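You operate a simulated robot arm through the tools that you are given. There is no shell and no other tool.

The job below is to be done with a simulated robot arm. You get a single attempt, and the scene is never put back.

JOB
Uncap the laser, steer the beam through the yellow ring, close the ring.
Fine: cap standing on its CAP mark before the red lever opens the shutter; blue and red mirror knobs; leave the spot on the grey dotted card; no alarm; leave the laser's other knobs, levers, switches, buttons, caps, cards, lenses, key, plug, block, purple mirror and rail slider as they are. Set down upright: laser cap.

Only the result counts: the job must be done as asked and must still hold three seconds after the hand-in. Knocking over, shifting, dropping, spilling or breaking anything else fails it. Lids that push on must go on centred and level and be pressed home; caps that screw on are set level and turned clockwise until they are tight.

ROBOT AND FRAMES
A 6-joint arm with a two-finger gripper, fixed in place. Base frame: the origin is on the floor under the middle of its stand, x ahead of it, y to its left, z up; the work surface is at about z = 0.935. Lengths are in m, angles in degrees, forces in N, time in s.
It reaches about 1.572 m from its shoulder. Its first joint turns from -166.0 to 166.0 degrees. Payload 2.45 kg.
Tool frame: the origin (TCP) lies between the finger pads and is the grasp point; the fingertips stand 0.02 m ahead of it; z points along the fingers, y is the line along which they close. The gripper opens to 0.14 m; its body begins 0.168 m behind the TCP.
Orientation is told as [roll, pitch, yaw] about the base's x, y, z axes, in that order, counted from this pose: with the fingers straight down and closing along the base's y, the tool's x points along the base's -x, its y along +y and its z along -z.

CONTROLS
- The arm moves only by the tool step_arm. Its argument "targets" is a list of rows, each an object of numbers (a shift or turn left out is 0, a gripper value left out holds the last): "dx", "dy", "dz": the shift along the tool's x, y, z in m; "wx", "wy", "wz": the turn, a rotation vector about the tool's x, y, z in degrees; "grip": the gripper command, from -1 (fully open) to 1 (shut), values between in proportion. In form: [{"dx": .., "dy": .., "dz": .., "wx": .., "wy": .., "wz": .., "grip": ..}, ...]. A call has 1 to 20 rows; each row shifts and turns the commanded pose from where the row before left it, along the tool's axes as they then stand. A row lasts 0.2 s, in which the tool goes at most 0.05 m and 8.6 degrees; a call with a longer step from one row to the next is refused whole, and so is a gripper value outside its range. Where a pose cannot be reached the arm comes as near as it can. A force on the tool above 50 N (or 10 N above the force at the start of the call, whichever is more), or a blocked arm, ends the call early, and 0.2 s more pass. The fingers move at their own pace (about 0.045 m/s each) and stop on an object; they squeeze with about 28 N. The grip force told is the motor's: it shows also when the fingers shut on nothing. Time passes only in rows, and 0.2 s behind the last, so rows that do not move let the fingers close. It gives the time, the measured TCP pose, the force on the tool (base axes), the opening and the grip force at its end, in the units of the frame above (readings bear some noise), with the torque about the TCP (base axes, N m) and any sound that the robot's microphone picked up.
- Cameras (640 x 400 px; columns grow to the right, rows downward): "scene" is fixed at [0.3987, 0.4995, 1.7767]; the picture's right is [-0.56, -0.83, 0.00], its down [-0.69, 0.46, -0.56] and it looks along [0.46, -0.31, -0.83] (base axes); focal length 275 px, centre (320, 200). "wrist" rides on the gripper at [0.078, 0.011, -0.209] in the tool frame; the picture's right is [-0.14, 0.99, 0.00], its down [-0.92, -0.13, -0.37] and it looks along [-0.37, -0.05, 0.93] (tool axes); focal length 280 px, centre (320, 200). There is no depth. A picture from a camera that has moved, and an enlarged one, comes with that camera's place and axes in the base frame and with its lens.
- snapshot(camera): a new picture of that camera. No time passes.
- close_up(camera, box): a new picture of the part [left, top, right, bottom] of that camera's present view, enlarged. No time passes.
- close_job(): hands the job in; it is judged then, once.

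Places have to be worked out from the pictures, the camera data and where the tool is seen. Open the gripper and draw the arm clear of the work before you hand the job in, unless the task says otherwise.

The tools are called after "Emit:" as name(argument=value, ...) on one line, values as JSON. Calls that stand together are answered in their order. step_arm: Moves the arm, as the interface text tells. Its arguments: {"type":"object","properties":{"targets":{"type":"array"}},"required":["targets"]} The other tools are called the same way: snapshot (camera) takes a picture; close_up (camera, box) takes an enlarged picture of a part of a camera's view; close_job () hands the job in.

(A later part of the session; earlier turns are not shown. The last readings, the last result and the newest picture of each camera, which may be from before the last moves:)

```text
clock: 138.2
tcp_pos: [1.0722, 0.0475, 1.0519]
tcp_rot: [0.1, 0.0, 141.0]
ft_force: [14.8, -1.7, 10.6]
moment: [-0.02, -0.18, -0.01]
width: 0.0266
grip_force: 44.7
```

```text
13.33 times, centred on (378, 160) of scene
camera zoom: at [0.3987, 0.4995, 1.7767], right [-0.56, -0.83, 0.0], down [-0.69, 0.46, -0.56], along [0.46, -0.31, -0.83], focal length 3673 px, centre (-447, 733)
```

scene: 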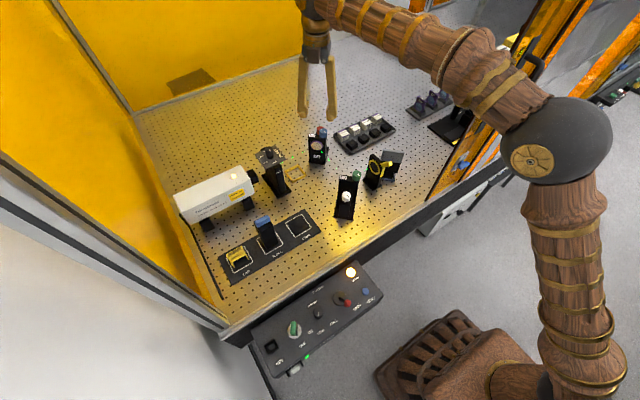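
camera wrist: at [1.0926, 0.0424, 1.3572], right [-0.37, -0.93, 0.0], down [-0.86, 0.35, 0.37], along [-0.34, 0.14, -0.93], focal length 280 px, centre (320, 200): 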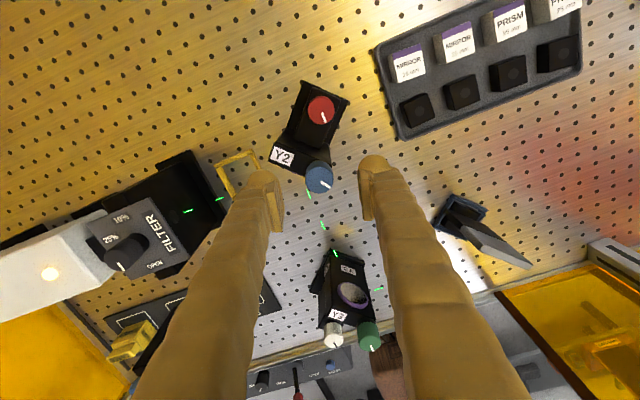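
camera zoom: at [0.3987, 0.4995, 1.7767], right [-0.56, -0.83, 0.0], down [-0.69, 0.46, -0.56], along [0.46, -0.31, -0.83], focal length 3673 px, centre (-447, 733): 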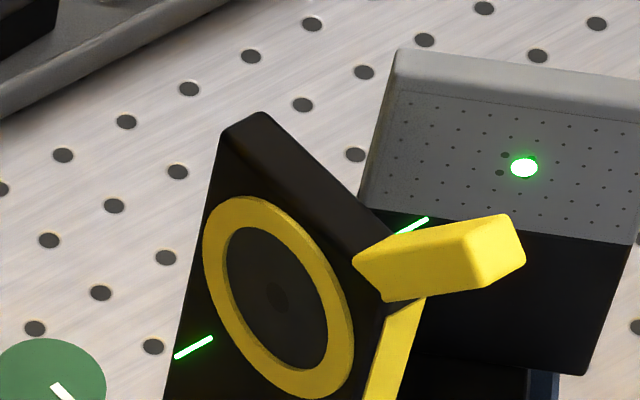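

The spot is at the right height now. Releasing red and going back to the blue knob for a small clockwise trim.

Emit:
step_arm(targets=[{"grip": 0.4}, {"grip": 0.25}, {"grip": 0.25}, {"dz": -0.03}, {"dz": -0.035}, {"wz": 3}, {}])

Emit:
close_up(camera="scene", box=[375, 150, 405, 175])

```text
clock: 139.8
tcp_pos: [1.0724, 0.0482, 1.1176]
tcp_rot: [0.1, -0.1, 138.0]
ft_force: [0.0, 0.5, -0.3]
moment: [0.02, -0.01, 0.04]
width: 0.0528
grip_force: 0.2
```

```text
16.00 times, centred on (390, 162) of scene
camera zoom: at [0.3987, 0.4995, 1.7767], right [-0.56, -0.83, 0.0], down [-0.69, 0.46, -0.56], along [0.46, -0.31, -0.83], focal length 4407 px, centre (-800, 800)
```

zoom: 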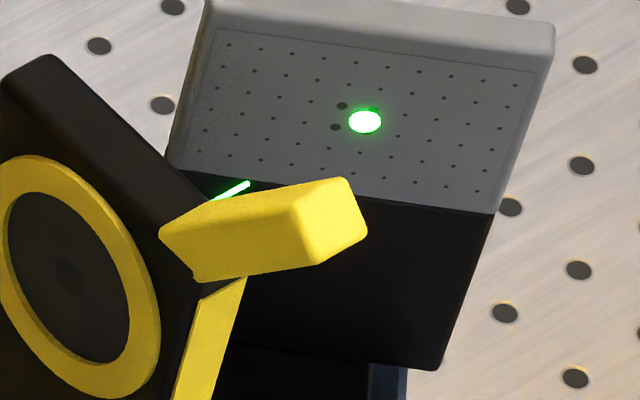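

The spot is about 10 px right of the dot centre at this zoom, so blue needs about 6° clockwise. Moving to the blue knob.

Emit:
step_arm(targets=[{"dz": -0.025}, {"dx": -0.0288, "dy": 0.0093}, {"dx": -0.0288, "dy": 0.0092}, {"grip": 0.1}, {}])

Emit:
close_up(camera="wrist", box=[220, 100, 420, 260])

```text
clock: 141.0
tcp_pos: [1.019, 0.0722, 1.142]
tcp_rot: [0.1, -0.1, 138.0]
ft_force: [0.0, 0.0, -0.3]
moment: [0.0, -0.01, 0.01]
width: 0.0633
grip_force: 0.0
```

```text
2.50 times, centred on (320, 180) of wrist
camera zoom: at [1.0715, 0.0127, 1.351], right [-0.77, -0.64, 0.0], down [-0.6, 0.71, 0.37], along [-0.24, 0.28, -0.93], focal length 701 px, centre (320, 250)
```

zoom: 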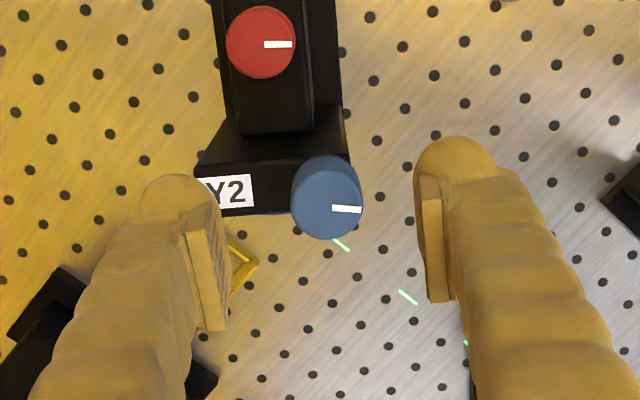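

Emit:
step_arm(targets=[{"dy": 0.0018, "dz": 0.018}, {"dz": 0.018}, {"dz": 0.016}, {"grip": 0.5}, {"grip": 0.62}, {"grip": 1}, {}])

Emit:
close_up(camera="scene", box=[375, 150, 405, 175])

```text
clock: 142.6
tcp_pos: [1.0171, 0.0714, 1.0889]
tcp_rot: [0.1, -0.2, 137.9]
ft_force: [13.5, 19.6, -4.1]
moment: [0.22, -0.16, -0.08]
width: 0.0267
grip_force: 38.3
```

```text
16.00 times, centred on (390, 162) of scene
camera zoom: at [0.3987, 0.4995, 1.7767], right [-0.56, -0.83, 0.0], down [-0.69, 0.46, -0.56], along [0.46, -0.31, -0.83], focal length 4407 px, centre (-800, 800)
```

zoom: 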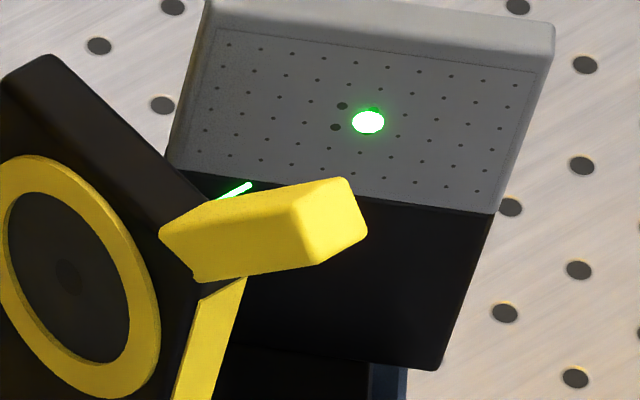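

Gripping nudged it slightly, and the spot is now at (368, 122) against the dot centre at (354.5, 118.5). Turning blue 7° clockwise.

Emit:
step_arm(targets=[{"wz": 3.5}, {"wz": 3.5}, {}])

Emit:
close_up(camera="scene", box=[375, 150, 405, 175])

```text
clock: 143.4
tcp_pos: [1.0177, 0.0718, 1.0898]
tcp_rot: [0.2, -0.1, 131.0]
ft_force: [16.7, 25.8, -7.9]
moment: [0.24, -0.16, -0.1]
width: 0.0265
grip_force: 45.1
```

```text
16.00 times, centred on (390, 162) of scene
camera zoom: at [0.3987, 0.4995, 1.7767], right [-0.56, -0.83, 0.0], down [-0.69, 0.46, -0.56], along [0.46, -0.31, -0.83], focal length 4407 px, centre (-800, 800)
```

zoom: 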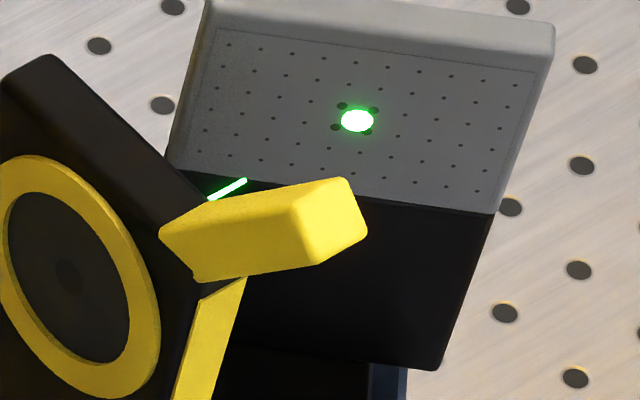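

The spot is now almost exactly centred in the four dots. Releasing the blue knob carefully and rising.

Emit:
step_arm(targets=[{"grip": 0.5}, {"grip": 0.3}, {"grip": 0.1}, {"dz": -0.03}, {"dz": -0.03}, {}])

Emit:
close_up(camera="scene", box=[375, 150, 405, 175])

Emit:
close_up(camera="scene", box=[360, 140, 410, 195])

Emit:
snapshot(camera="scene")

```text
clock: 144.8
tcp_pos: [1.0164, 0.0731, 1.1509]
tcp_rot: [0.2, 0.0, 131.0]
ft_force: [-0.3, -0.5, -1.3]
moment: [-0.02, -0.02, 0.01]
width: 0.0631
grip_force: 0.1
```

```text
16.00 times, centred on (390, 162) of scene
camera zoom: at [0.3987, 0.4995, 1.7767], right [-0.56, -0.83, 0.0], down [-0.69, 0.46, -0.56], along [0.46, -0.31, -0.83], focal length 4407 px, centre (-800, 800)
```

zoom: 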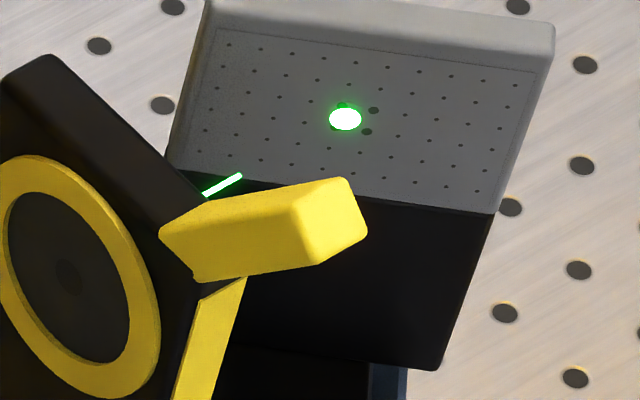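

```text
7.27 times, centred on (385, 168) of scene
camera zoom: at [0.3987, 0.4995, 1.7767], right [-0.56, -0.83, 0.0], down [-0.69, 0.46, -0.56], along [0.46, -0.31, -0.83], focal length 2003 px, centre (-153, 436)
```

zoom: 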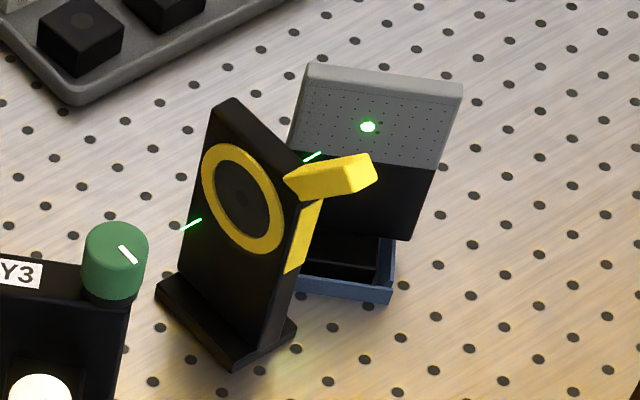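

```text
taken
```

scene: 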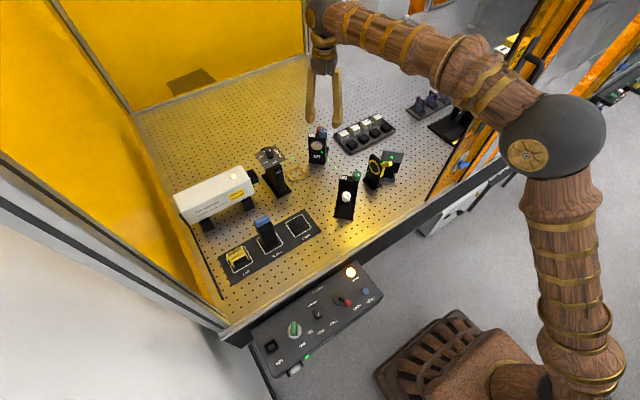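

Releasing nudged the blue knob, and the spot is now about 9 px left of centre. I'll regrip blue, balance the load better before releasing, and trim counter-clockwise.

Emit:
step_arm(targets=[{"dy": -0.001, "dz": 0.03}, {"dz": 0.03}, {"grip": 0.5}, {"grip": 0.62}, {"grip": 1}, {}])

Emit:
close_up(camera="scene", box=[375, 150, 405, 175])

```text
clock: 146.2
tcp_pos: [1.017, 0.0711, 1.0899]
tcp_rot: [0.1, 0.0, 131.0]
ft_force: [10.2, 5.7, -3.8]
moment: [0.11, -0.1, -0.03]
width: 0.0269
grip_force: 37.9
```

```text
16.00 times, centred on (390, 162) of scene
camera zoom: at [0.3987, 0.4995, 1.7767], right [-0.56, -0.83, 0.0], down [-0.69, 0.46, -0.56], along [0.46, -0.31, -0.83], focal length 4407 px, centre (-800, 800)
```

zoom: 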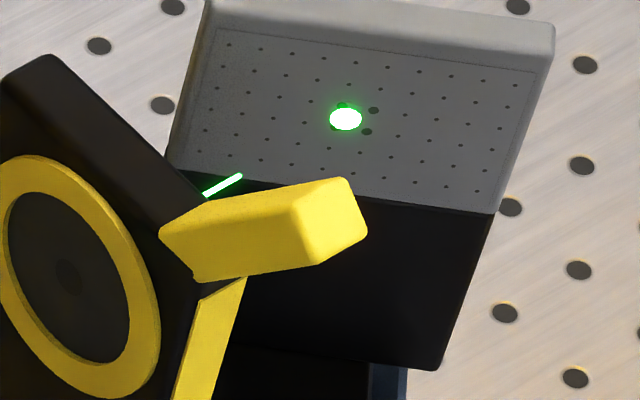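

Well balanced this time and the spot didn't move. Turning blue 5.5° counter-clockwise.

Emit:
step_arm(targets=[{"wz": -2.8}, {"wz": -2.8}, {}])

Emit:
close_up(camera="scene", box=[375, 150, 405, 175])

```text
clock: 147.0
tcp_pos: [1.018, 0.0715, 1.089]
tcp_rot: [0.1, -0.2, 136.6]
ft_force: [9.5, 7.0, -3.2]
moment: [0.07, -0.12, -0.03]
width: 0.0266
grip_force: 45.5
```

```text
16.00 times, centred on (390, 162) of scene
camera zoom: at [0.3987, 0.4995, 1.7767], right [-0.56, -0.83, 0.0], down [-0.69, 0.46, -0.56], along [0.46, -0.31, -0.83], focal length 4407 px, centre (-800, 800)
```

zoom: 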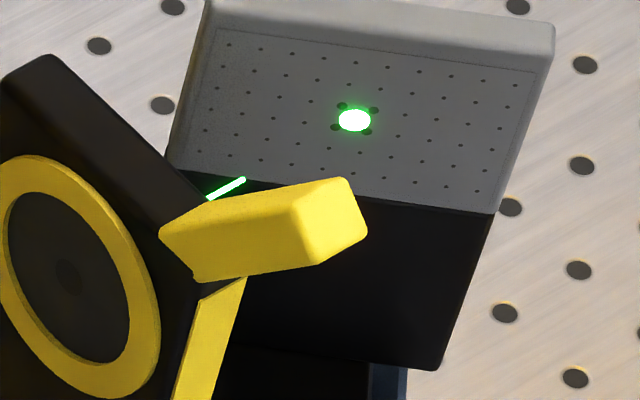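

The spot is centred in the four dots. Releasing very gradually.

Emit:
step_arm(targets=[{"grip": 0.6}, {"grip": 0.55}, {"grip": 0.45}, {"grip": 0.3}, {"grip": 0.1}, {}])

Emit:
close_up(camera="scene", box=[375, 150, 405, 175])

```text
clock: 148.4
tcp_pos: [1.017, 0.0713, 1.0902]
tcp_rot: [0.0, -0.1, 136.6]
ft_force: [-0.5, 0.3, -0.3]
moment: [0.0, -0.01, 0.02]
width: 0.0628
grip_force: 0.1
```

```text
16.00 times, centred on (390, 162) of scene
camera zoom: at [0.3987, 0.4995, 1.7767], right [-0.56, -0.83, 0.0], down [-0.69, 0.46, -0.56], along [0.46, -0.31, -0.83], focal length 4407 px, centre (-800, 800)
```

zoom: 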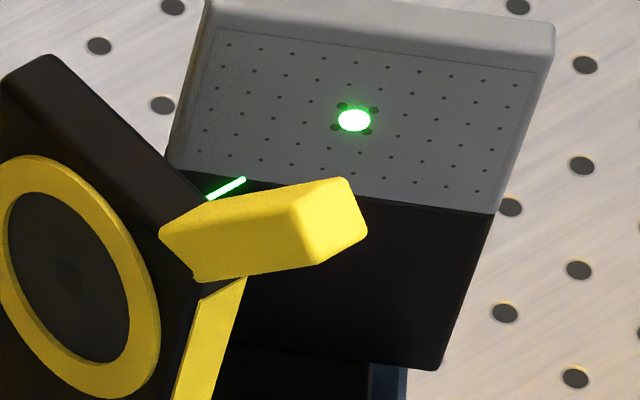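

The spot stayed centred after release. Now the ring's yellow lever. I'll rise and move back toward the robot at height, above the beam, to look at the iris from its lever side.

Emit:
step_arm(targets=[{"dz": -0.04}, {"dz": -0.045}, {"dz": -0.03}, {"dx": -0.025, "dy": 0.0313, "dz": -0.008}, {"dx": -0.025, "dy": 0.0313, "dz": -0.008}, {"dx": -0.025, "dy": 0.0313, "dz": -0.008}, {"dx": -0.025, "dy": 0.0313, "dz": -0.008}, {"dx": -0.025, "dy": 0.0313, "dz": -0.008}, {"dx": -0.025, "dy": 0.0313, "dz": -0.008}, {"dx": -0.025, "dy": 0.0313, "dz": -0.008}, {"dx": -0.025, "dy": 0.0313, "dz": -0.008}, {"dx": -0.025, "dy": 0.0313, "dz": -0.008}, {}])

Emit:
snapshot(camera="wrist")

Emit:
close_up(camera="scene", box=[375, 150, 405, 175])

```text
clock: 151.2
tcp_pos: [0.6596, 0.0217, 1.2772]
tcp_rot: [0.2, -0.1, 136.6]
ft_force: [-1.0, 0.3, 0.7]
moment: [-0.03, 0.01, -0.02]
width: 0.0633
grip_force: 0.0
```

```text
taken
camera wrist: at [0.7108, -0.0385, 1.486], right [-0.78, -0.62, 0.0], down [-0.58, 0.73, 0.37], along [-0.23, 0.29, -0.93], focal length 280 px, centre (320, 200)
```

wrist: 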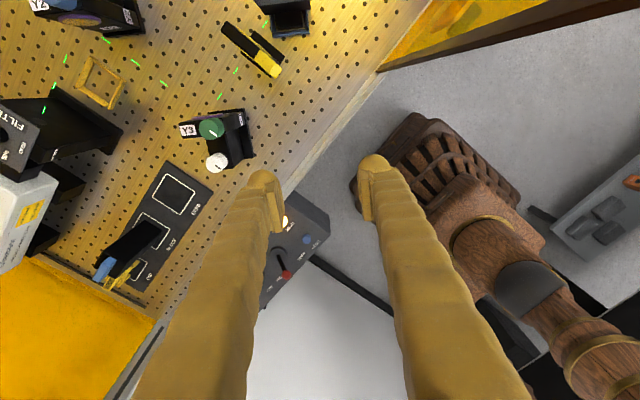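

```text
16.00 times, centred on (390, 162) of scene
camera zoom: at [0.3987, 0.4995, 1.7767], right [-0.56, -0.83, 0.0], down [-0.69, 0.46, -0.56], along [0.46, -0.31, -0.83], focal length 4407 px, centre (-800, 800)
```

zoom: 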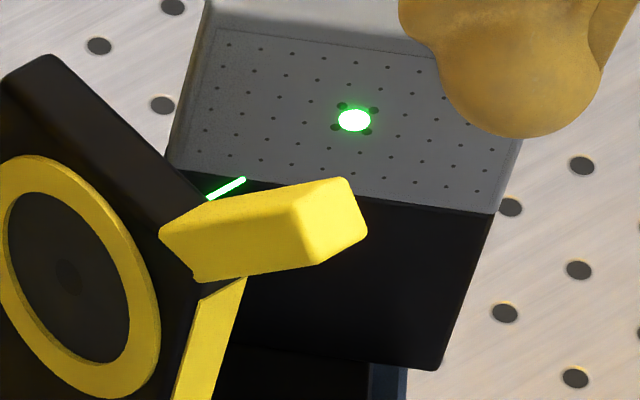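

Rotating the tool back to yaw 0 so the wrist camera looks forward at the iris.

Emit:
step_arm(targets=[{"wz": 8.0}, {"wz": 8.0}, {"wz": 8.0}, {"wz": 8.0}, {"wz": 8.0}, {"wz": 8.0}, {"wz": 8.0}, {"wz": 8.0}, {"wz": 8.0}, {"wz": 8.0}, {"wz": 8.0}, {"wz": 8.0}, {"wz": 8.0}, {"wz": 8.0}, {"wz": 8.0}, {"wz": 8.0}, {"wz": 8.5}, {"dy": -0.03, "grip": -1}, {"dy": -0.03, "dz": 0.02, "grip": -1}, {"grip": -1}])

Emit:
snapshot(camera="wrist")

Emit:
close_up(camera="wrist", box=[220, 120, 420, 260])

```text
clock: 155.4
tcp_pos: [0.6617, -0.0358, 1.2589]
tcp_rot: [0.0, 0.2, 0.1]
ft_force: [-0.3, 6.4, -4.4]
moment: [0.42, -0.02, -0.13]
width: 0.1273
grip_force: 0.0
```

```text
taken
camera wrist: at [0.585, -0.0248, 1.4674], right [0.14, 0.99, 0.0], down [0.92, -0.13, 0.37], along [0.36, -0.05, -0.93], focal length 280 px, centre (320, 200)
```

wrist: 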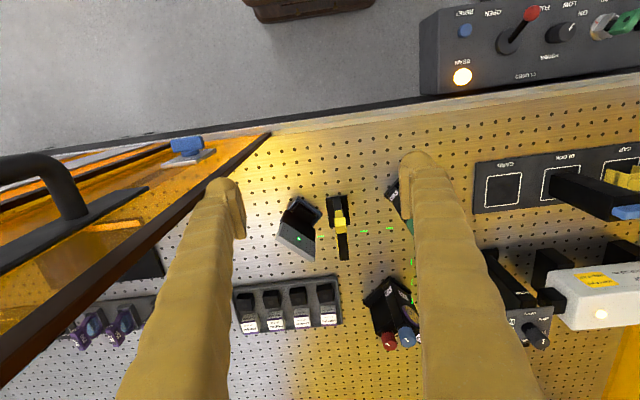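

```text
2.86 times, centred on (320, 190) of wrist
camera zoom: at [0.585, -0.0248, 1.4674], right [0.14, 0.99, 0.0], down [0.92, -0.13, 0.37], along [0.36, -0.05, -0.93], focal length 801 px, centre (320, 229)
```

zoom: 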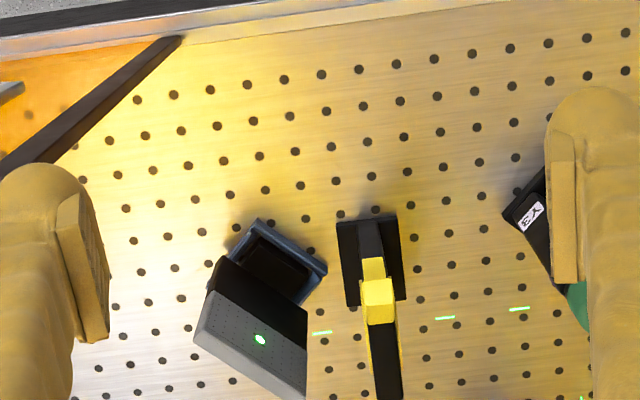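

The left finger is touching the orange door panel (6 N). Backing off in +y right away and narrowing the jaws.

Emit:
step_arm(targets=[{"dy": 0.03, "grip": 0.1}, {"dy": 0.015, "grip": 0.1}, {"grip": 0.1}, {"grip": 0.1}])

Emit:
snapshot(camera="wrist")

Emit:
snapshot(camera="scene")

Emit:
close_up(camera="wrist", box=[220, 140, 400, 280])

```text
clock: 156.4
tcp_pos: [0.6601, 0.0086, 1.2571]
tcp_rot: [-0.1, 0.1, 0.0]
ft_force: [-1.1, -0.1, 0.6]
moment: [0.02, 0.05, 0.01]
width: 0.0627
grip_force: 0.1
```

```text
taken
camera wrist: at [0.5842, 0.0191, 1.4663], right [0.14, 0.99, 0.0], down [0.92, -0.13, 0.37], along [0.36, -0.05, -0.93], focal length 280 px, centre (320, 200)
```

wrist: 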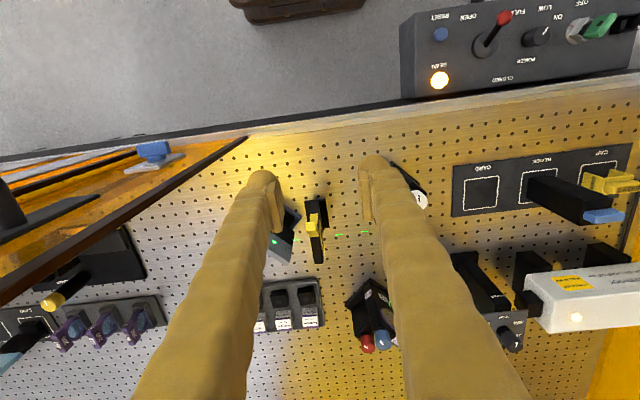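

```text
taken
```

scene: 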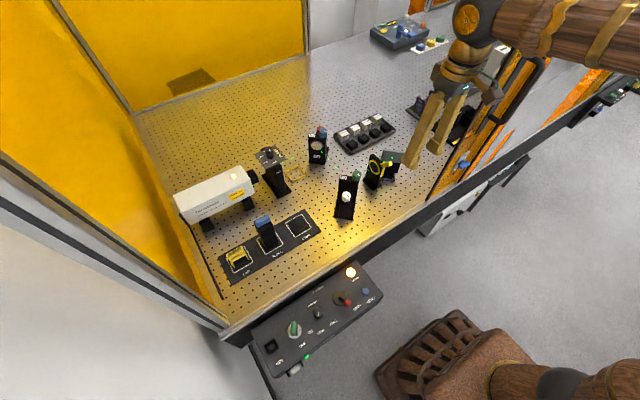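

```text
2.86 times, centred on (310, 210) of wrist
camera zoom: at [0.5842, 0.0191, 1.4663], right [0.14, 0.99, 0.0], down [0.92, -0.13, 0.37], along [0.36, -0.05, -0.93], focal length 801 px, centre (349, 171)
```

zoom: 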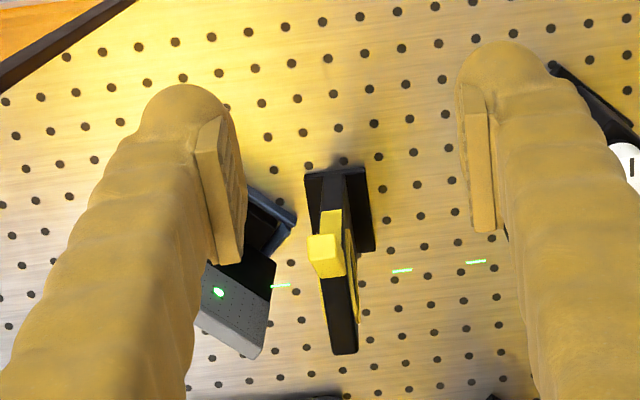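

The contact is gone and the door edge is where it was initially. Now a close look at the ring's yellow handle from both cameras to fix its geometry.

Emit:
close_up(camera="wrist", box=[285, 185, 355, 270])

Emit:
close_up(camera="scene", box=[372, 150, 402, 185])

```text
4.71 times, centred on (320, 228) of wrist
camera zoom: at [0.5842, 0.0191, 1.4663], right [0.14, 0.99, 0.0], down [0.92, -0.13, 0.37], along [0.36, -0.05, -0.93], focal length 1320 px, centre (320, 71)
```

zoom: 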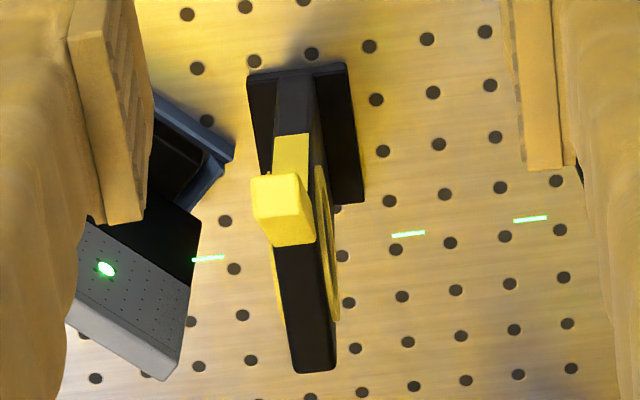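

```text
11.43 times, centred on (387, 168) of scene
camera zoom: at [0.3987, 0.4995, 1.7767], right [-0.56, -0.83, 0.0], down [-0.69, 0.46, -0.56], along [0.46, -0.31, -0.83], focal length 3148 px, centre (-446, 571)
```

zoom: 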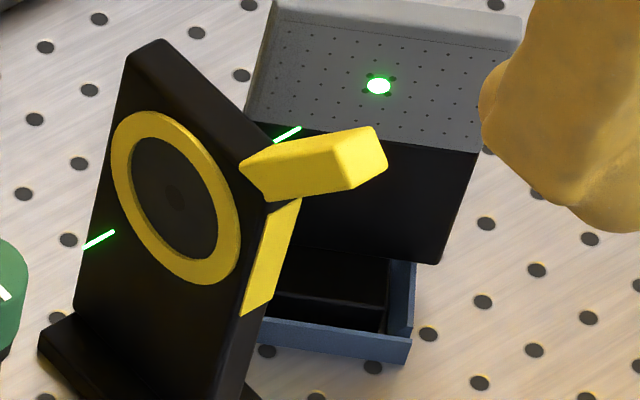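

The handle end is near (0.760, −0.016, 1.114), pointing up and toward the robot at about 54°, with its slot running downward. I'll grip it between the fingers, closing along y, and rotate it down. Moving above it, well short of the beam at x=0.8165.

Emit:
step_arm(targets=[{"dx": -0.025, "dy": -0.006, "dz": 0.02, "grip": 0.3}, {"dx": -0.025, "dy": -0.006, "dz": 0.02, "grip": 0.3}, {"dx": -0.025, "dy": -0.006, "dz": 0.02}, {"dx": -0.027, "dy": -0.006, "dz": 0.025}, {}])

Emit:
close_up(camera="wrist", box=[220, 120, 420, 280])

Emit:
close_up(camera="scene", box=[350, 110, 430, 190])

```text
clock: 157.6
tcp_pos: [0.7629, -0.0166, 1.1717]
tcp_rot: [0.0, 0.1, 0.1]
ft_force: [-0.1, -0.1, -0.8]
moment: [-0.05, 0.01, -0.03]
width: 0.0489
grip_force: 0.1
```

```text
2.50 times, centred on (320, 200) of wrist
camera zoom: at [0.6862, -0.0058, 1.381], right [0.14, 0.99, 0.0], down [0.92, -0.13, 0.37], along [0.36, -0.05, -0.93], focal length 701 px, centre (320, 200)
```

zoom: 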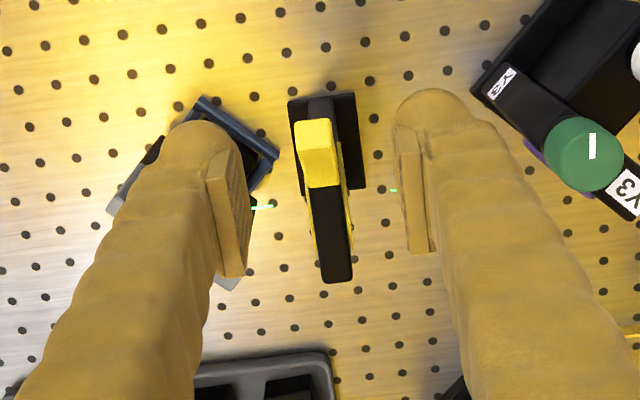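

```text
5.00 times, centred on (390, 150) of scene
camera zoom: at [0.3987, 0.4995, 1.7767], right [-0.56, -0.83, 0.0], down [-0.69, 0.46, -0.56], along [0.46, -0.31, -0.83], focal length 1377 px, centre (-30, 450)
```

zoom: 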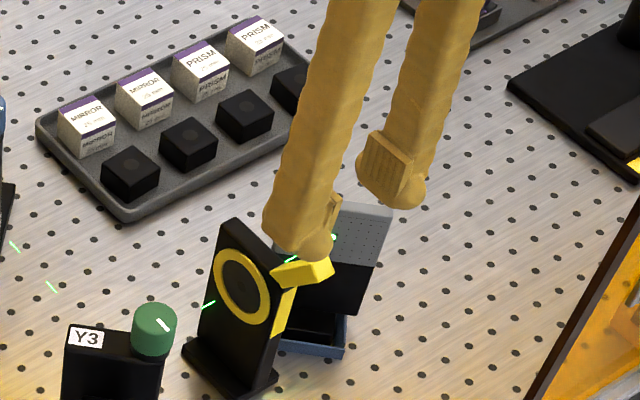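

The handle is centred within 3 mm. Fine correction, then descending so the pads straddle it.

Emit:
step_arm(targets=[{"dx": -0.002, "dy": -0.0027, "dz": 0.02}, {"dz": 0.025}, {"dz": 0.022}, {}])

Emit:
close_up(camera="wrist", box=[220, 120, 420, 280])

Emit:
close_up(camera="scene", box=[355, 130, 415, 190])

```text
clock: 158.6
tcp_pos: [0.7643, -0.0203, 1.1058]
tcp_rot: [-0.1, 0.1, 0.2]
ft_force: [-0.4, 0.0, 0.3]
moment: [0.01, 0.01, 0.01]
width: 0.0489
grip_force: 0.1
```

```text
2.50 times, centred on (320, 200) of wrist
camera zoom: at [0.688, -0.0093, 1.3145], right [0.14, 0.99, 0.0], down [0.92, -0.13, 0.37], along [0.36, -0.05, -0.93], focal length 701 px, centre (320, 200)
```

zoom: 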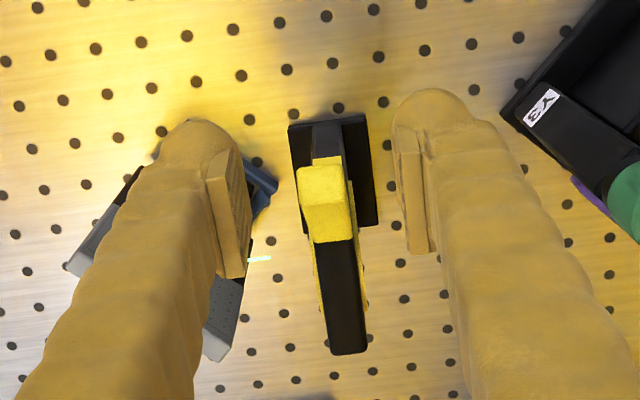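

```text
6.67 times, centred on (385, 160) of scene
camera zoom: at [0.3987, 0.4995, 1.7767], right [-0.56, -0.83, 0.0], down [-0.69, 0.46, -0.56], along [0.46, -0.31, -0.83], focal length 1836 px, centre (-113, 467)
```

zoom: 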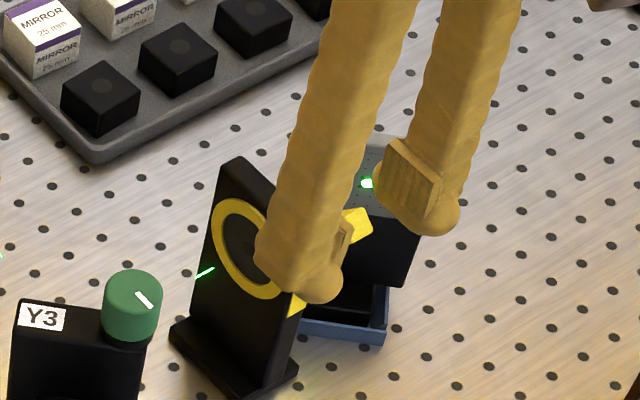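

The handle is right between the pads and the spot is still on the card. Closing on the handle.

Emit:
step_arm(targets=[{"grip": 0.6}, {"grip": 1}, {"grip": 1}, {}])

Emit:
close_up(camera="wrist", box=[220, 120, 420, 280])

Emit:
close_up(camera="scene", box=[355, 130, 415, 190])

```text
clock: 159.6
tcp_pos: [0.7633, -0.0205, 1.1051]
tcp_rot: [-0.1, 0.0, 0.1]
ft_force: [0.6, 4.5, -1.2]
moment: [0.05, 0.05, -0.02]
width: 0.0145
grip_force: 40.6
```

```text
2.50 times, centred on (320, 200) of wrist
camera zoom: at [0.688, -0.0092, 1.3146], right [0.14, 0.99, 0.0], down [0.92, -0.13, 0.37], along [0.36, -0.05, -0.93], focal length 701 px, centre (320, 200)
```

zoom: 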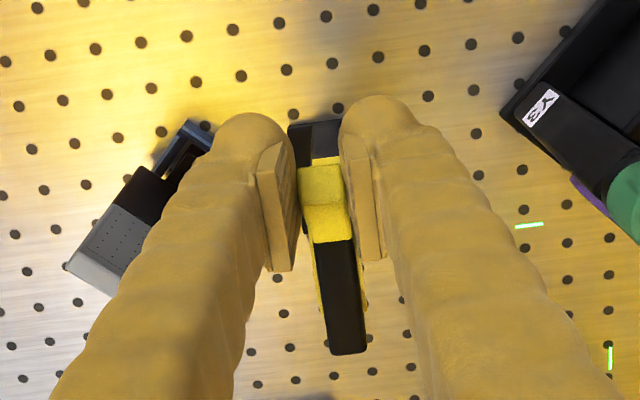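

```text
6.67 times, centred on (385, 160) of scene
camera zoom: at [0.3987, 0.4995, 1.7767], right [-0.56, -0.83, 0.0], down [-0.69, 0.46, -0.56], along [0.46, -0.31, -0.83], focal length 1836 px, centre (-113, 467)
```

zoom: 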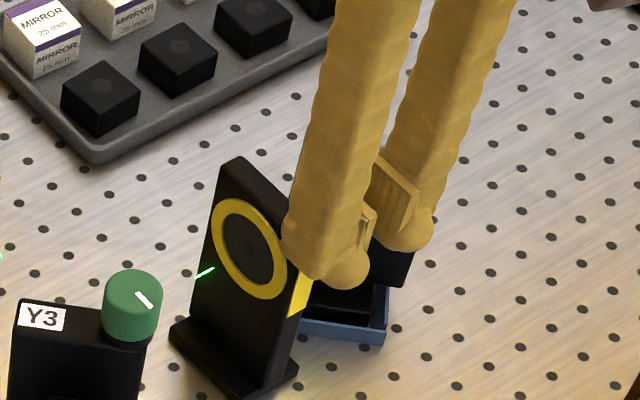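

The handle is gripped at 0.0145. Rotating it downward about the ring axis, turning the tool with it, 12° to start.

Emit:
step_arm(targets=[{"dx": 0.0036, "dz": 0.003, "wy": -3}, {"dx": 0.0036, "dz": 0.003, "wy": -3}, {"dx": 0.0033, "dz": 0.0032, "wy": -3}, {"dx": 0.0033, "dz": 0.0032, "wy": -3}])

Emit:
close_up(camera="scene", box=[355, 130, 415, 190])

Emit:
close_up(camera="wrist", box=[220, 120, 420, 280])

```text
clock: 160.2
tcp_pos: [0.7624, -0.0195, 1.1047]
tcp_rot: [-0.2, -5.8, 0.0]
ft_force: [11.1, 1.1, 4.9]
moment: [0.01, 0.14, -0.02]
width: 0.0145
grip_force: 40.7
stopped in row 2: the force on the tool passed its limit at 52 N (the readings are from after the stop); the commanded pose is now the measured one
```

```text
6.67 times, centred on (385, 160) of scene
camera zoom: at [0.3987, 0.4995, 1.7767], right [-0.56, -0.83, 0.0], down [-0.69, 0.46, -0.56], along [0.46, -0.31, -0.83], focal length 1836 px, centre (-113, 467)
```

zoom: 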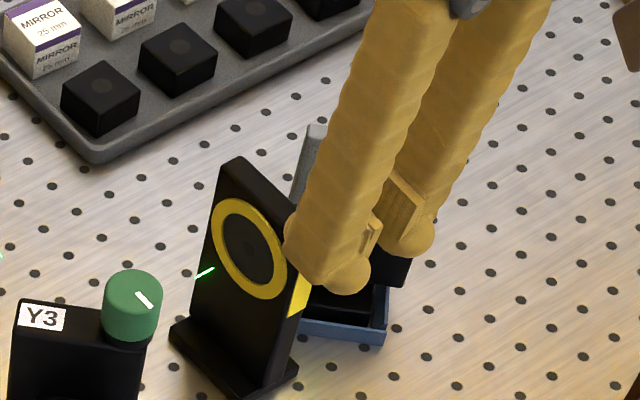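

```text
2.50 times, centred on (320, 200) of wrist
camera zoom: at [0.6645, -0.0091, 1.3045], right [0.14, 0.99, 0.01], down [0.88, -0.13, 0.46], along [0.46, -0.05, -0.89], focal length 701 px, centre (320, 200)
```

zoom: 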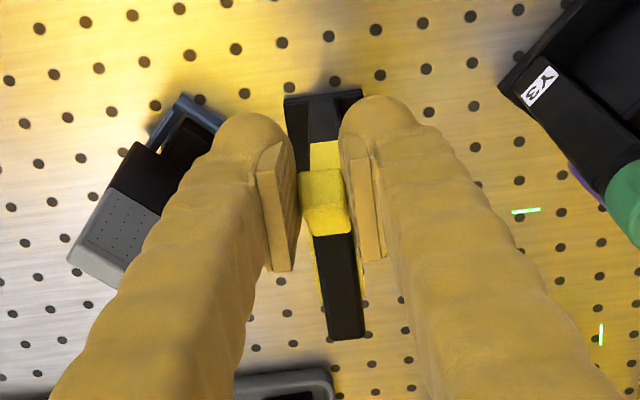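

The first attempt met resistance at the speed limit. I'll try again much slower, about 1 mm per row along the arc.

Emit:
step_arm(targets=[{"dx": 0.0008, "dz": 0.0006, "wy": -0.6}, {"dx": 0.0008, "dz": 0.0006, "wy": -0.6}, {"dx": 0.0008, "dz": 0.0006, "wy": -0.6}, {"dx": 0.0008, "dz": 0.0006, "wy": -0.6}, {"dx": 0.0008, "dz": 0.0006, "wy": -0.6}])

Emit:
close_up(camera="scene", box=[355, 130, 415, 190])

```text
clock: 161.1
tcp_pos: [0.761, -0.0198, 1.1061]
tcp_rot: [-0.1, -7.9, 0.1]
ft_force: [12.7, 0.8, 4.7]
moment: [0.01, 0.45, -0.01]
width: 0.0145
grip_force: 40.9
stopped in row 4: the force on the tool passed its limit at 52 N (the readings are from after the stop); the commanded pose is now the measured one
```

```text
6.67 times, centred on (385, 160) of scene
camera zoom: at [0.3987, 0.4995, 1.7767], right [-0.56, -0.83, 0.0], down [-0.69, 0.46, -0.56], along [0.46, -0.31, -0.83], focal length 1836 px, centre (-113, 467)
```

zoom: 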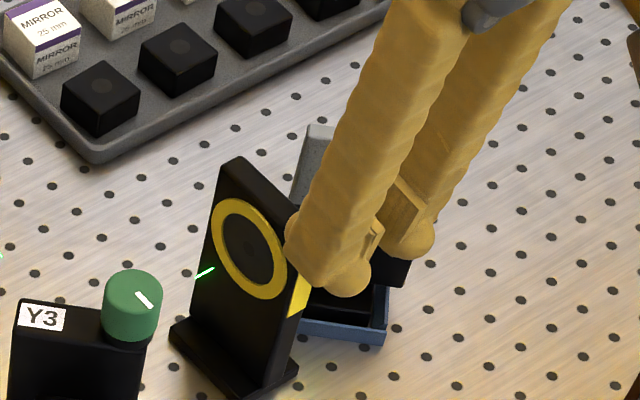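

Still blocked, with the reaction mainly in +x. The handle may slide in its slot instead of swinging outward, so I'll test a pure downward motion gently.

Emit:
step_arm(targets=[{"wy": 3.5}, {"wy": 4.4}, {}])

Emit:
step_arm(targets=[{"dz": 0.001}, {"dz": 0.001}, {"dz": 0.001}, {}])

```text
clock: 161.9
tcp_pos: [0.7613, -0.0205, 1.1034]
tcp_rot: [-0.1, -0.1, 0.1]
ft_force: [31.5, 3.1, 26.2]
moment: [0.03, -1.42, -0.03]
width: 0.0145
grip_force: 40.3
```

```text
clock: 162.4
tcp_pos: [0.7608, -0.019, 1.1044]
tcp_rot: [-0.1, -0.2, 0.1]
ft_force: [3.8, 1.1, 9.4]
moment: [0.01, 0.63, -0.02]
width: 0.0143
grip_force: 41.0
stopped in row 2: the force on the tool passed its limit at 54 N (the readings are from after the stop); the commanded pose is now the measured one
```

Down is blocked too. Testing the opposite sense gently: up and over.

Emit:
step_arm(targets=[{"dx": -0.0008, "dz": -0.0006}, {"dx": -0.0008, "dz": -0.0006}, {"dx": -0.0008, "dz": -0.0006}, {"dx": -0.0008, "dz": -0.0006}, {}])

Emit:
close_up(camera="scene", box=[355, 130, 415, 190])

```text
clock: 163.6
tcp_pos: [0.7646, -0.0204, 1.1067]
tcp_rot: [-0.1, -0.1, 0.1]
ft_force: [-23.9, 5.2, 6.3]
moment: [0.07, 1.36, 0.0]
width: 0.0144
grip_force: 40.9
```

```text
6.67 times, centred on (385, 160) of scene
camera zoom: at [0.3987, 0.4995, 1.7767], right [-0.56, -0.83, 0.0], down [-0.69, 0.46, -0.56], along [0.46, -0.31, -0.83], focal length 1836 px, centre (-113, 467)
```

zoom: 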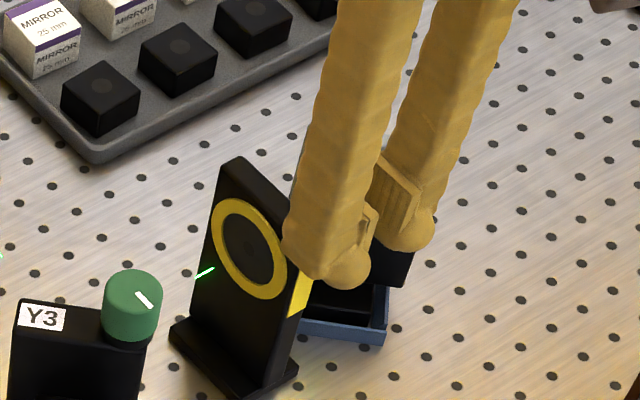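

That moved about 4 mm with moderate force. I'll release the handle, back off and look at the actual lever and ring state.

Emit:
step_arm(targets=[{"grip": 0.6}, {"grip": 0.3}, {"grip": 0.3}, {"dz": -0.03}, {"dz": -0.04}, {"dx": 0.045, "dy": 0.01}, {"dx": 0.045, "dy": 0.01}, {}])

Emit:
close_up(camera="scene", box=[370, 148, 405, 183])

Emit:
snapshot(camera="wrist")

```text
clock: 165.4
tcp_pos: [0.6738, 0.0022, 1.175]
tcp_rot: [-0.2, -0.1, 0.1]
ft_force: [0.2, 0.0, 0.5]
moment: [-0.03, -0.02, -0.02]
width: 0.0492
grip_force: 0.0
```

```text
11.43 times, centred on (388, 166) of scene
camera zoom: at [0.3987, 0.4995, 1.7767], right [-0.56, -0.83, 0.0], down [-0.69, 0.46, -0.56], along [0.46, -0.31, -0.83], focal length 3148 px, centre (-451, 594)
```

zoom: 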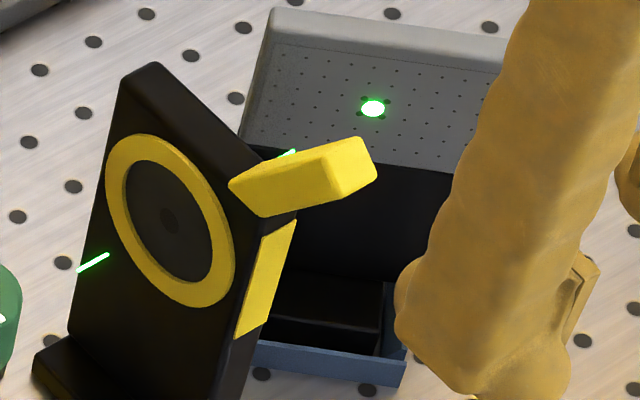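

```text
taken
camera wrist: at [0.5968, 0.0128, 1.3837], right [0.14, 0.99, 0.0], down [0.92, -0.13, 0.37], along [0.37, -0.05, -0.93], focal length 280 px, centre (320, 200)
```

wrist: 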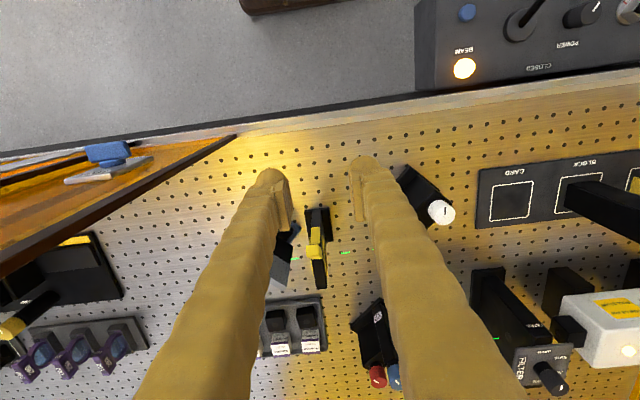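

The handle did rotate upward, away from the slot end, by about 3°, so it closes up and over. The spot is still centred. Regripping the handle where it is now.

Emit:
step_arm(targets=[{"dx": -0.045, "dy": -0.0113}, {"dx": -0.0458, "dy": -0.0113}, {}, {"dz": 0.03}, {"dz": 0.03}, {"dz": 0.0075}, {}])

Emit:
close_up(camera="wrist", box=[220, 120, 420, 280])

```text
clock: 167.0
tcp_pos: [0.7657, -0.0221, 1.1086]
tcp_rot: [-0.1, -0.1, 0.2]
ft_force: [0.4, 0.2, -1.2]
moment: [0.0, 0.02, -0.01]
width: 0.0488
grip_force: 0.0
```

```text
2.50 times, centred on (320, 200) of wrist
camera zoom: at [0.6883, -0.0114, 1.3178], right [0.14, 0.99, 0.0], down [0.92, -0.13, 0.37], along [0.37, -0.05, -0.93], focal length 701 px, centre (320, 200)
```

zoom: 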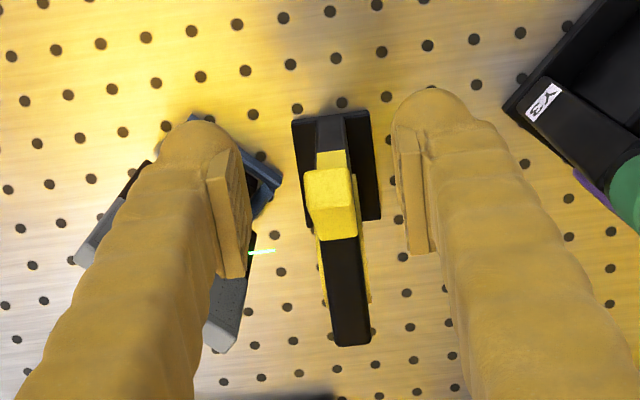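

Centring 3 mm and gripping the handle.

Emit:
step_arm(targets=[{"dy": 0.003}, {"grip": 0.6}, {"grip": 1}, {"grip": 1}, {}])

Emit:
step_arm(targets=[{"dx": -0.0012, "dz": -0.0009, "wy": 1}, {"dx": -0.0012, "dz": -0.0009, "wy": 1}, {"dx": -0.0012, "dz": -0.0009, "wy": 1}, {"dx": -0.0012, "dz": -0.0009, "wy": 1}, {"dx": -0.0013, "dz": -0.0008, "wy": 1}, {"dx": -0.0013, "dz": -0.0008, "wy": 1}])

Emit:
close_up(camera="scene", box=[355, 130, 415, 190])

```text
clock: 168.2
tcp_pos: [0.766, -0.0199, 1.1102]
tcp_rot: [-0.1, -0.1, 0.1]
ft_force: [0.5, -15.4, -2.1]
moment: [-0.15, 0.03, -0.05]
width: 0.0146
grip_force: 40.1
```

```text
clock: 169.6
tcp_pos: [0.7726, -0.0194, 1.1147]
tcp_rot: [-0.1, 5.9, 0.1]
ft_force: [3.2, -18.1, 17.3]
moment: [-0.24, -1.06, -0.07]
width: 0.0141
grip_force: 41.1
```

```text
6.67 times, centred on (385, 160) of scene
camera zoom: at [0.3987, 0.4995, 1.7767], right [-0.56, -0.83, 0.0], down [-0.69, 0.46, -0.56], along [0.46, -0.31, -0.83], focal length 1836 px, centre (-113, 467)
```

zoom: 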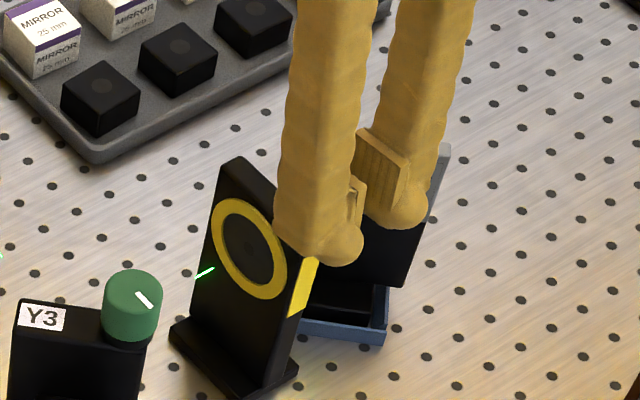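

The handle is turning with it (now about 61°). Continuing along the arc, with a little more height to relieve the load.

Emit:
step_arm(targets=[{"dx": -0.001, "dz": -0.0016}, {"dx": -0.0013, "dz": -0.0009, "wy": 0.8}, {"dx": -0.0013, "dz": -0.0008, "wy": 0.8}, {"dx": -0.0013, "dz": -0.0008, "wy": 0.8}, {"dx": -0.0013, "dz": -0.0007, "wy": 0.8}, {"dx": -0.0014, "dz": -0.0007, "wy": 0.8}, {"dx": -0.0014, "dz": -0.0006, "wy": 0.8}, {"dx": -0.0014, "dz": -0.0006, "wy": 0.8}])

Emit:
close_up(camera="scene", box=[355, 130, 415, 190])

```text
clock: 171.4
tcp_pos: [0.7826, -0.0201, 1.12]
tcp_rot: [-0.1, 11.5, 0.1]
ft_force: [-20.9, -22.0, 18.7]
moment: [-0.26, 1.05, -0.1]
width: 0.0142
grip_force: 40.2
```

```text
6.67 times, centred on (385, 160) of scene
camera zoom: at [0.3987, 0.4995, 1.7767], right [-0.56, -0.83, 0.0], down [-0.69, 0.46, -0.56], along [0.46, -0.31, -0.83], focal length 1836 px, centre (-113, 467)
```

zoom: 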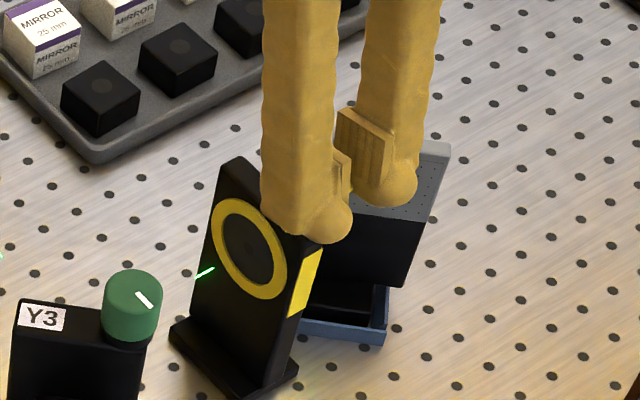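

At about 68° now. Checking whether the ring aperture has changed.

Emit:
close_up(camera="scene", box=[372, 155, 392, 175])

Emit:
snapshot(camera="wrist")

```text
16.00 times, centred on (382, 165) of scene
camera zoom: at [0.3987, 0.4995, 1.7767], right [-0.56, -0.83, 0.0], down [-0.69, 0.46, -0.56], along [0.46, -0.31, -0.83], focal length 4407 px, centre (-672, 760)
```

zoom: 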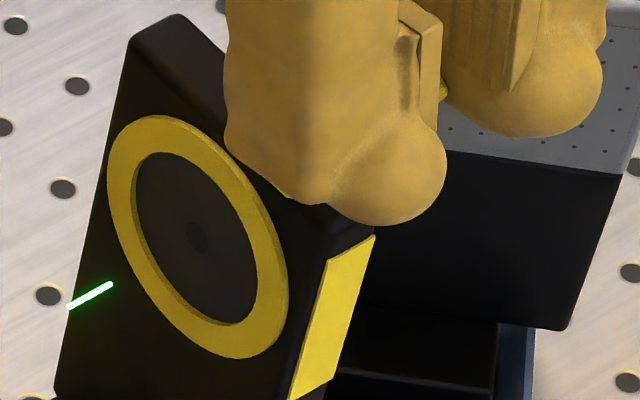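

```text
taken
camera wrist: at [0.7491, -0.0089, 1.3395], right [0.13, 0.99, -0.03], down [0.98, -0.13, 0.18], along [0.17, -0.05, -0.98], focal length 280 px, centre (320, 200)
```

wrist: 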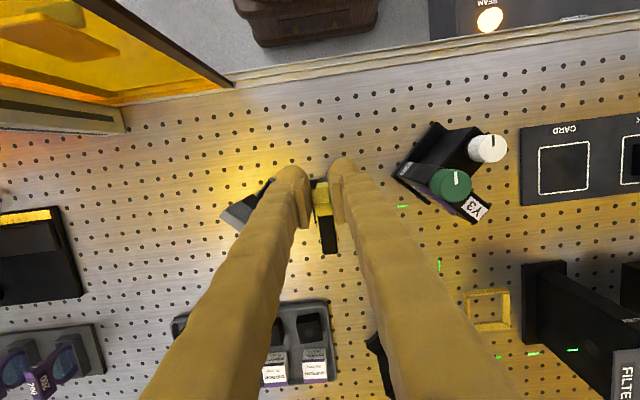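

The ring's centre dot may be shrinking slightly. Continuing the rotation over the top.

Emit:
step_arm(targets=[{"dy": -0.0004, "dz": -0.0008}, {"dx": -0.0013, "dz": -0.0007, "wy": 0.8}, {"dx": -0.0014, "dz": -0.0007, "wy": 0.8}, {"dx": -0.0014, "dz": -0.0007, "wy": 0.8}, {"dx": -0.0014, "dz": -0.0006, "wy": 0.8}, {"dx": -0.0014, "dz": -0.0006, "wy": 0.8}, {"dx": -0.0014, "dz": -0.0006, "wy": 0.8}, {"dx": -0.0014, "dz": -0.0005, "wy": 0.8}, {"dx": -0.0014, "dz": -0.0005, "wy": 0.8}, {"dx": -0.0014, "dz": -0.0005, "wy": 0.8}])

Emit:
close_up(camera="scene", box=[372, 148, 402, 178])

```text
clock: 173.4
tcp_pos: [0.7941, -0.0195, 1.1238]
tcp_rot: [0.0, 17.5, 0.0]
ft_force: [-5.6, -3.4, 5.1]
moment: [-0.04, 0.29, -0.02]
width: 0.0149
grip_force: 40.8
stopped in row 9: the force on the tool passed its limit at 52 N (the readings are from after the stop); the commanded pose is now the measured one
```

```text
13.33 times, centred on (387, 163) of scene
camera zoom: at [0.3987, 0.4995, 1.7767], right [-0.56, -0.83, 0.0], down [-0.69, 0.46, -0.56], along [0.46, -0.31, -0.83], focal length 3673 px, centre (-573, 693)
```

zoom: 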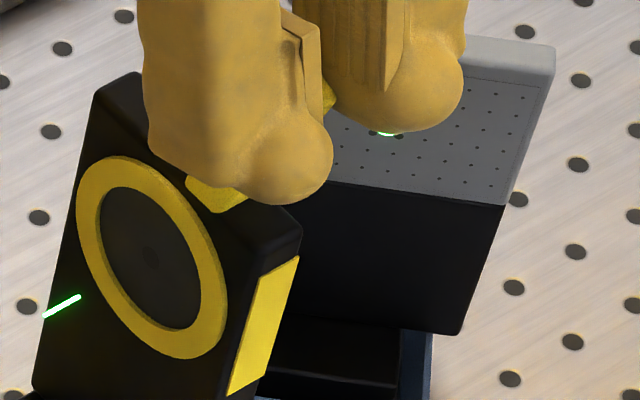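

Emit:
close_up(camera="scene", box=[374, 157, 390, 173])

Emit:
close_up(camera="wrist", box=[240, 140, 400, 280])

```text
16.00 times, centred on (382, 165) of scene
camera zoom: at [0.3987, 0.4995, 1.7767], right [-0.56, -0.83, 0.0], down [-0.69, 0.46, -0.56], along [0.46, -0.31, -0.83], focal length 4407 px, centre (-672, 760)
```

zoom: 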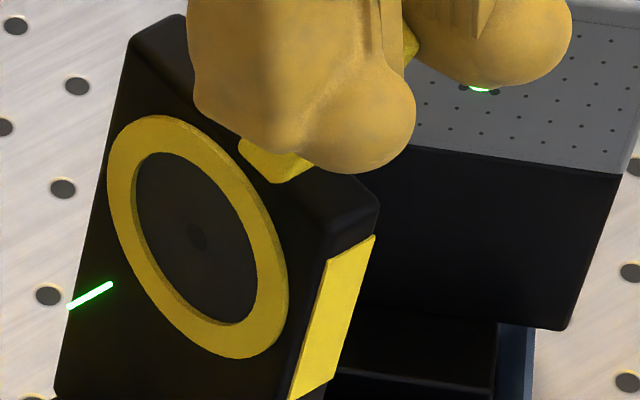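

```text
2.86 times, centred on (320, 210) of wrist
camera zoom: at [0.7835, -0.0088, 1.3456], right [0.13, 0.99, -0.04], down [0.99, -0.13, 0.08], along [0.07, -0.05, -1.0], focal length 801 px, centre (320, 171)
```

zoom: 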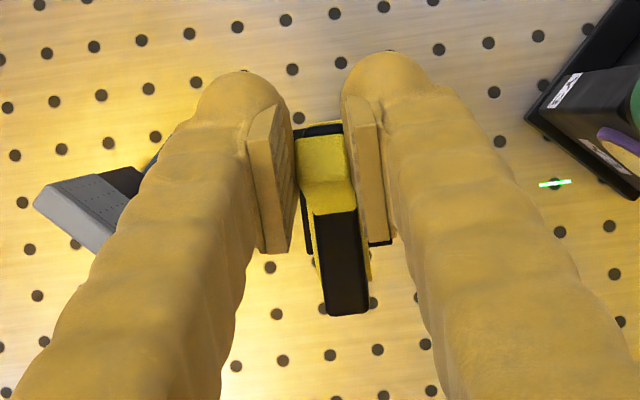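

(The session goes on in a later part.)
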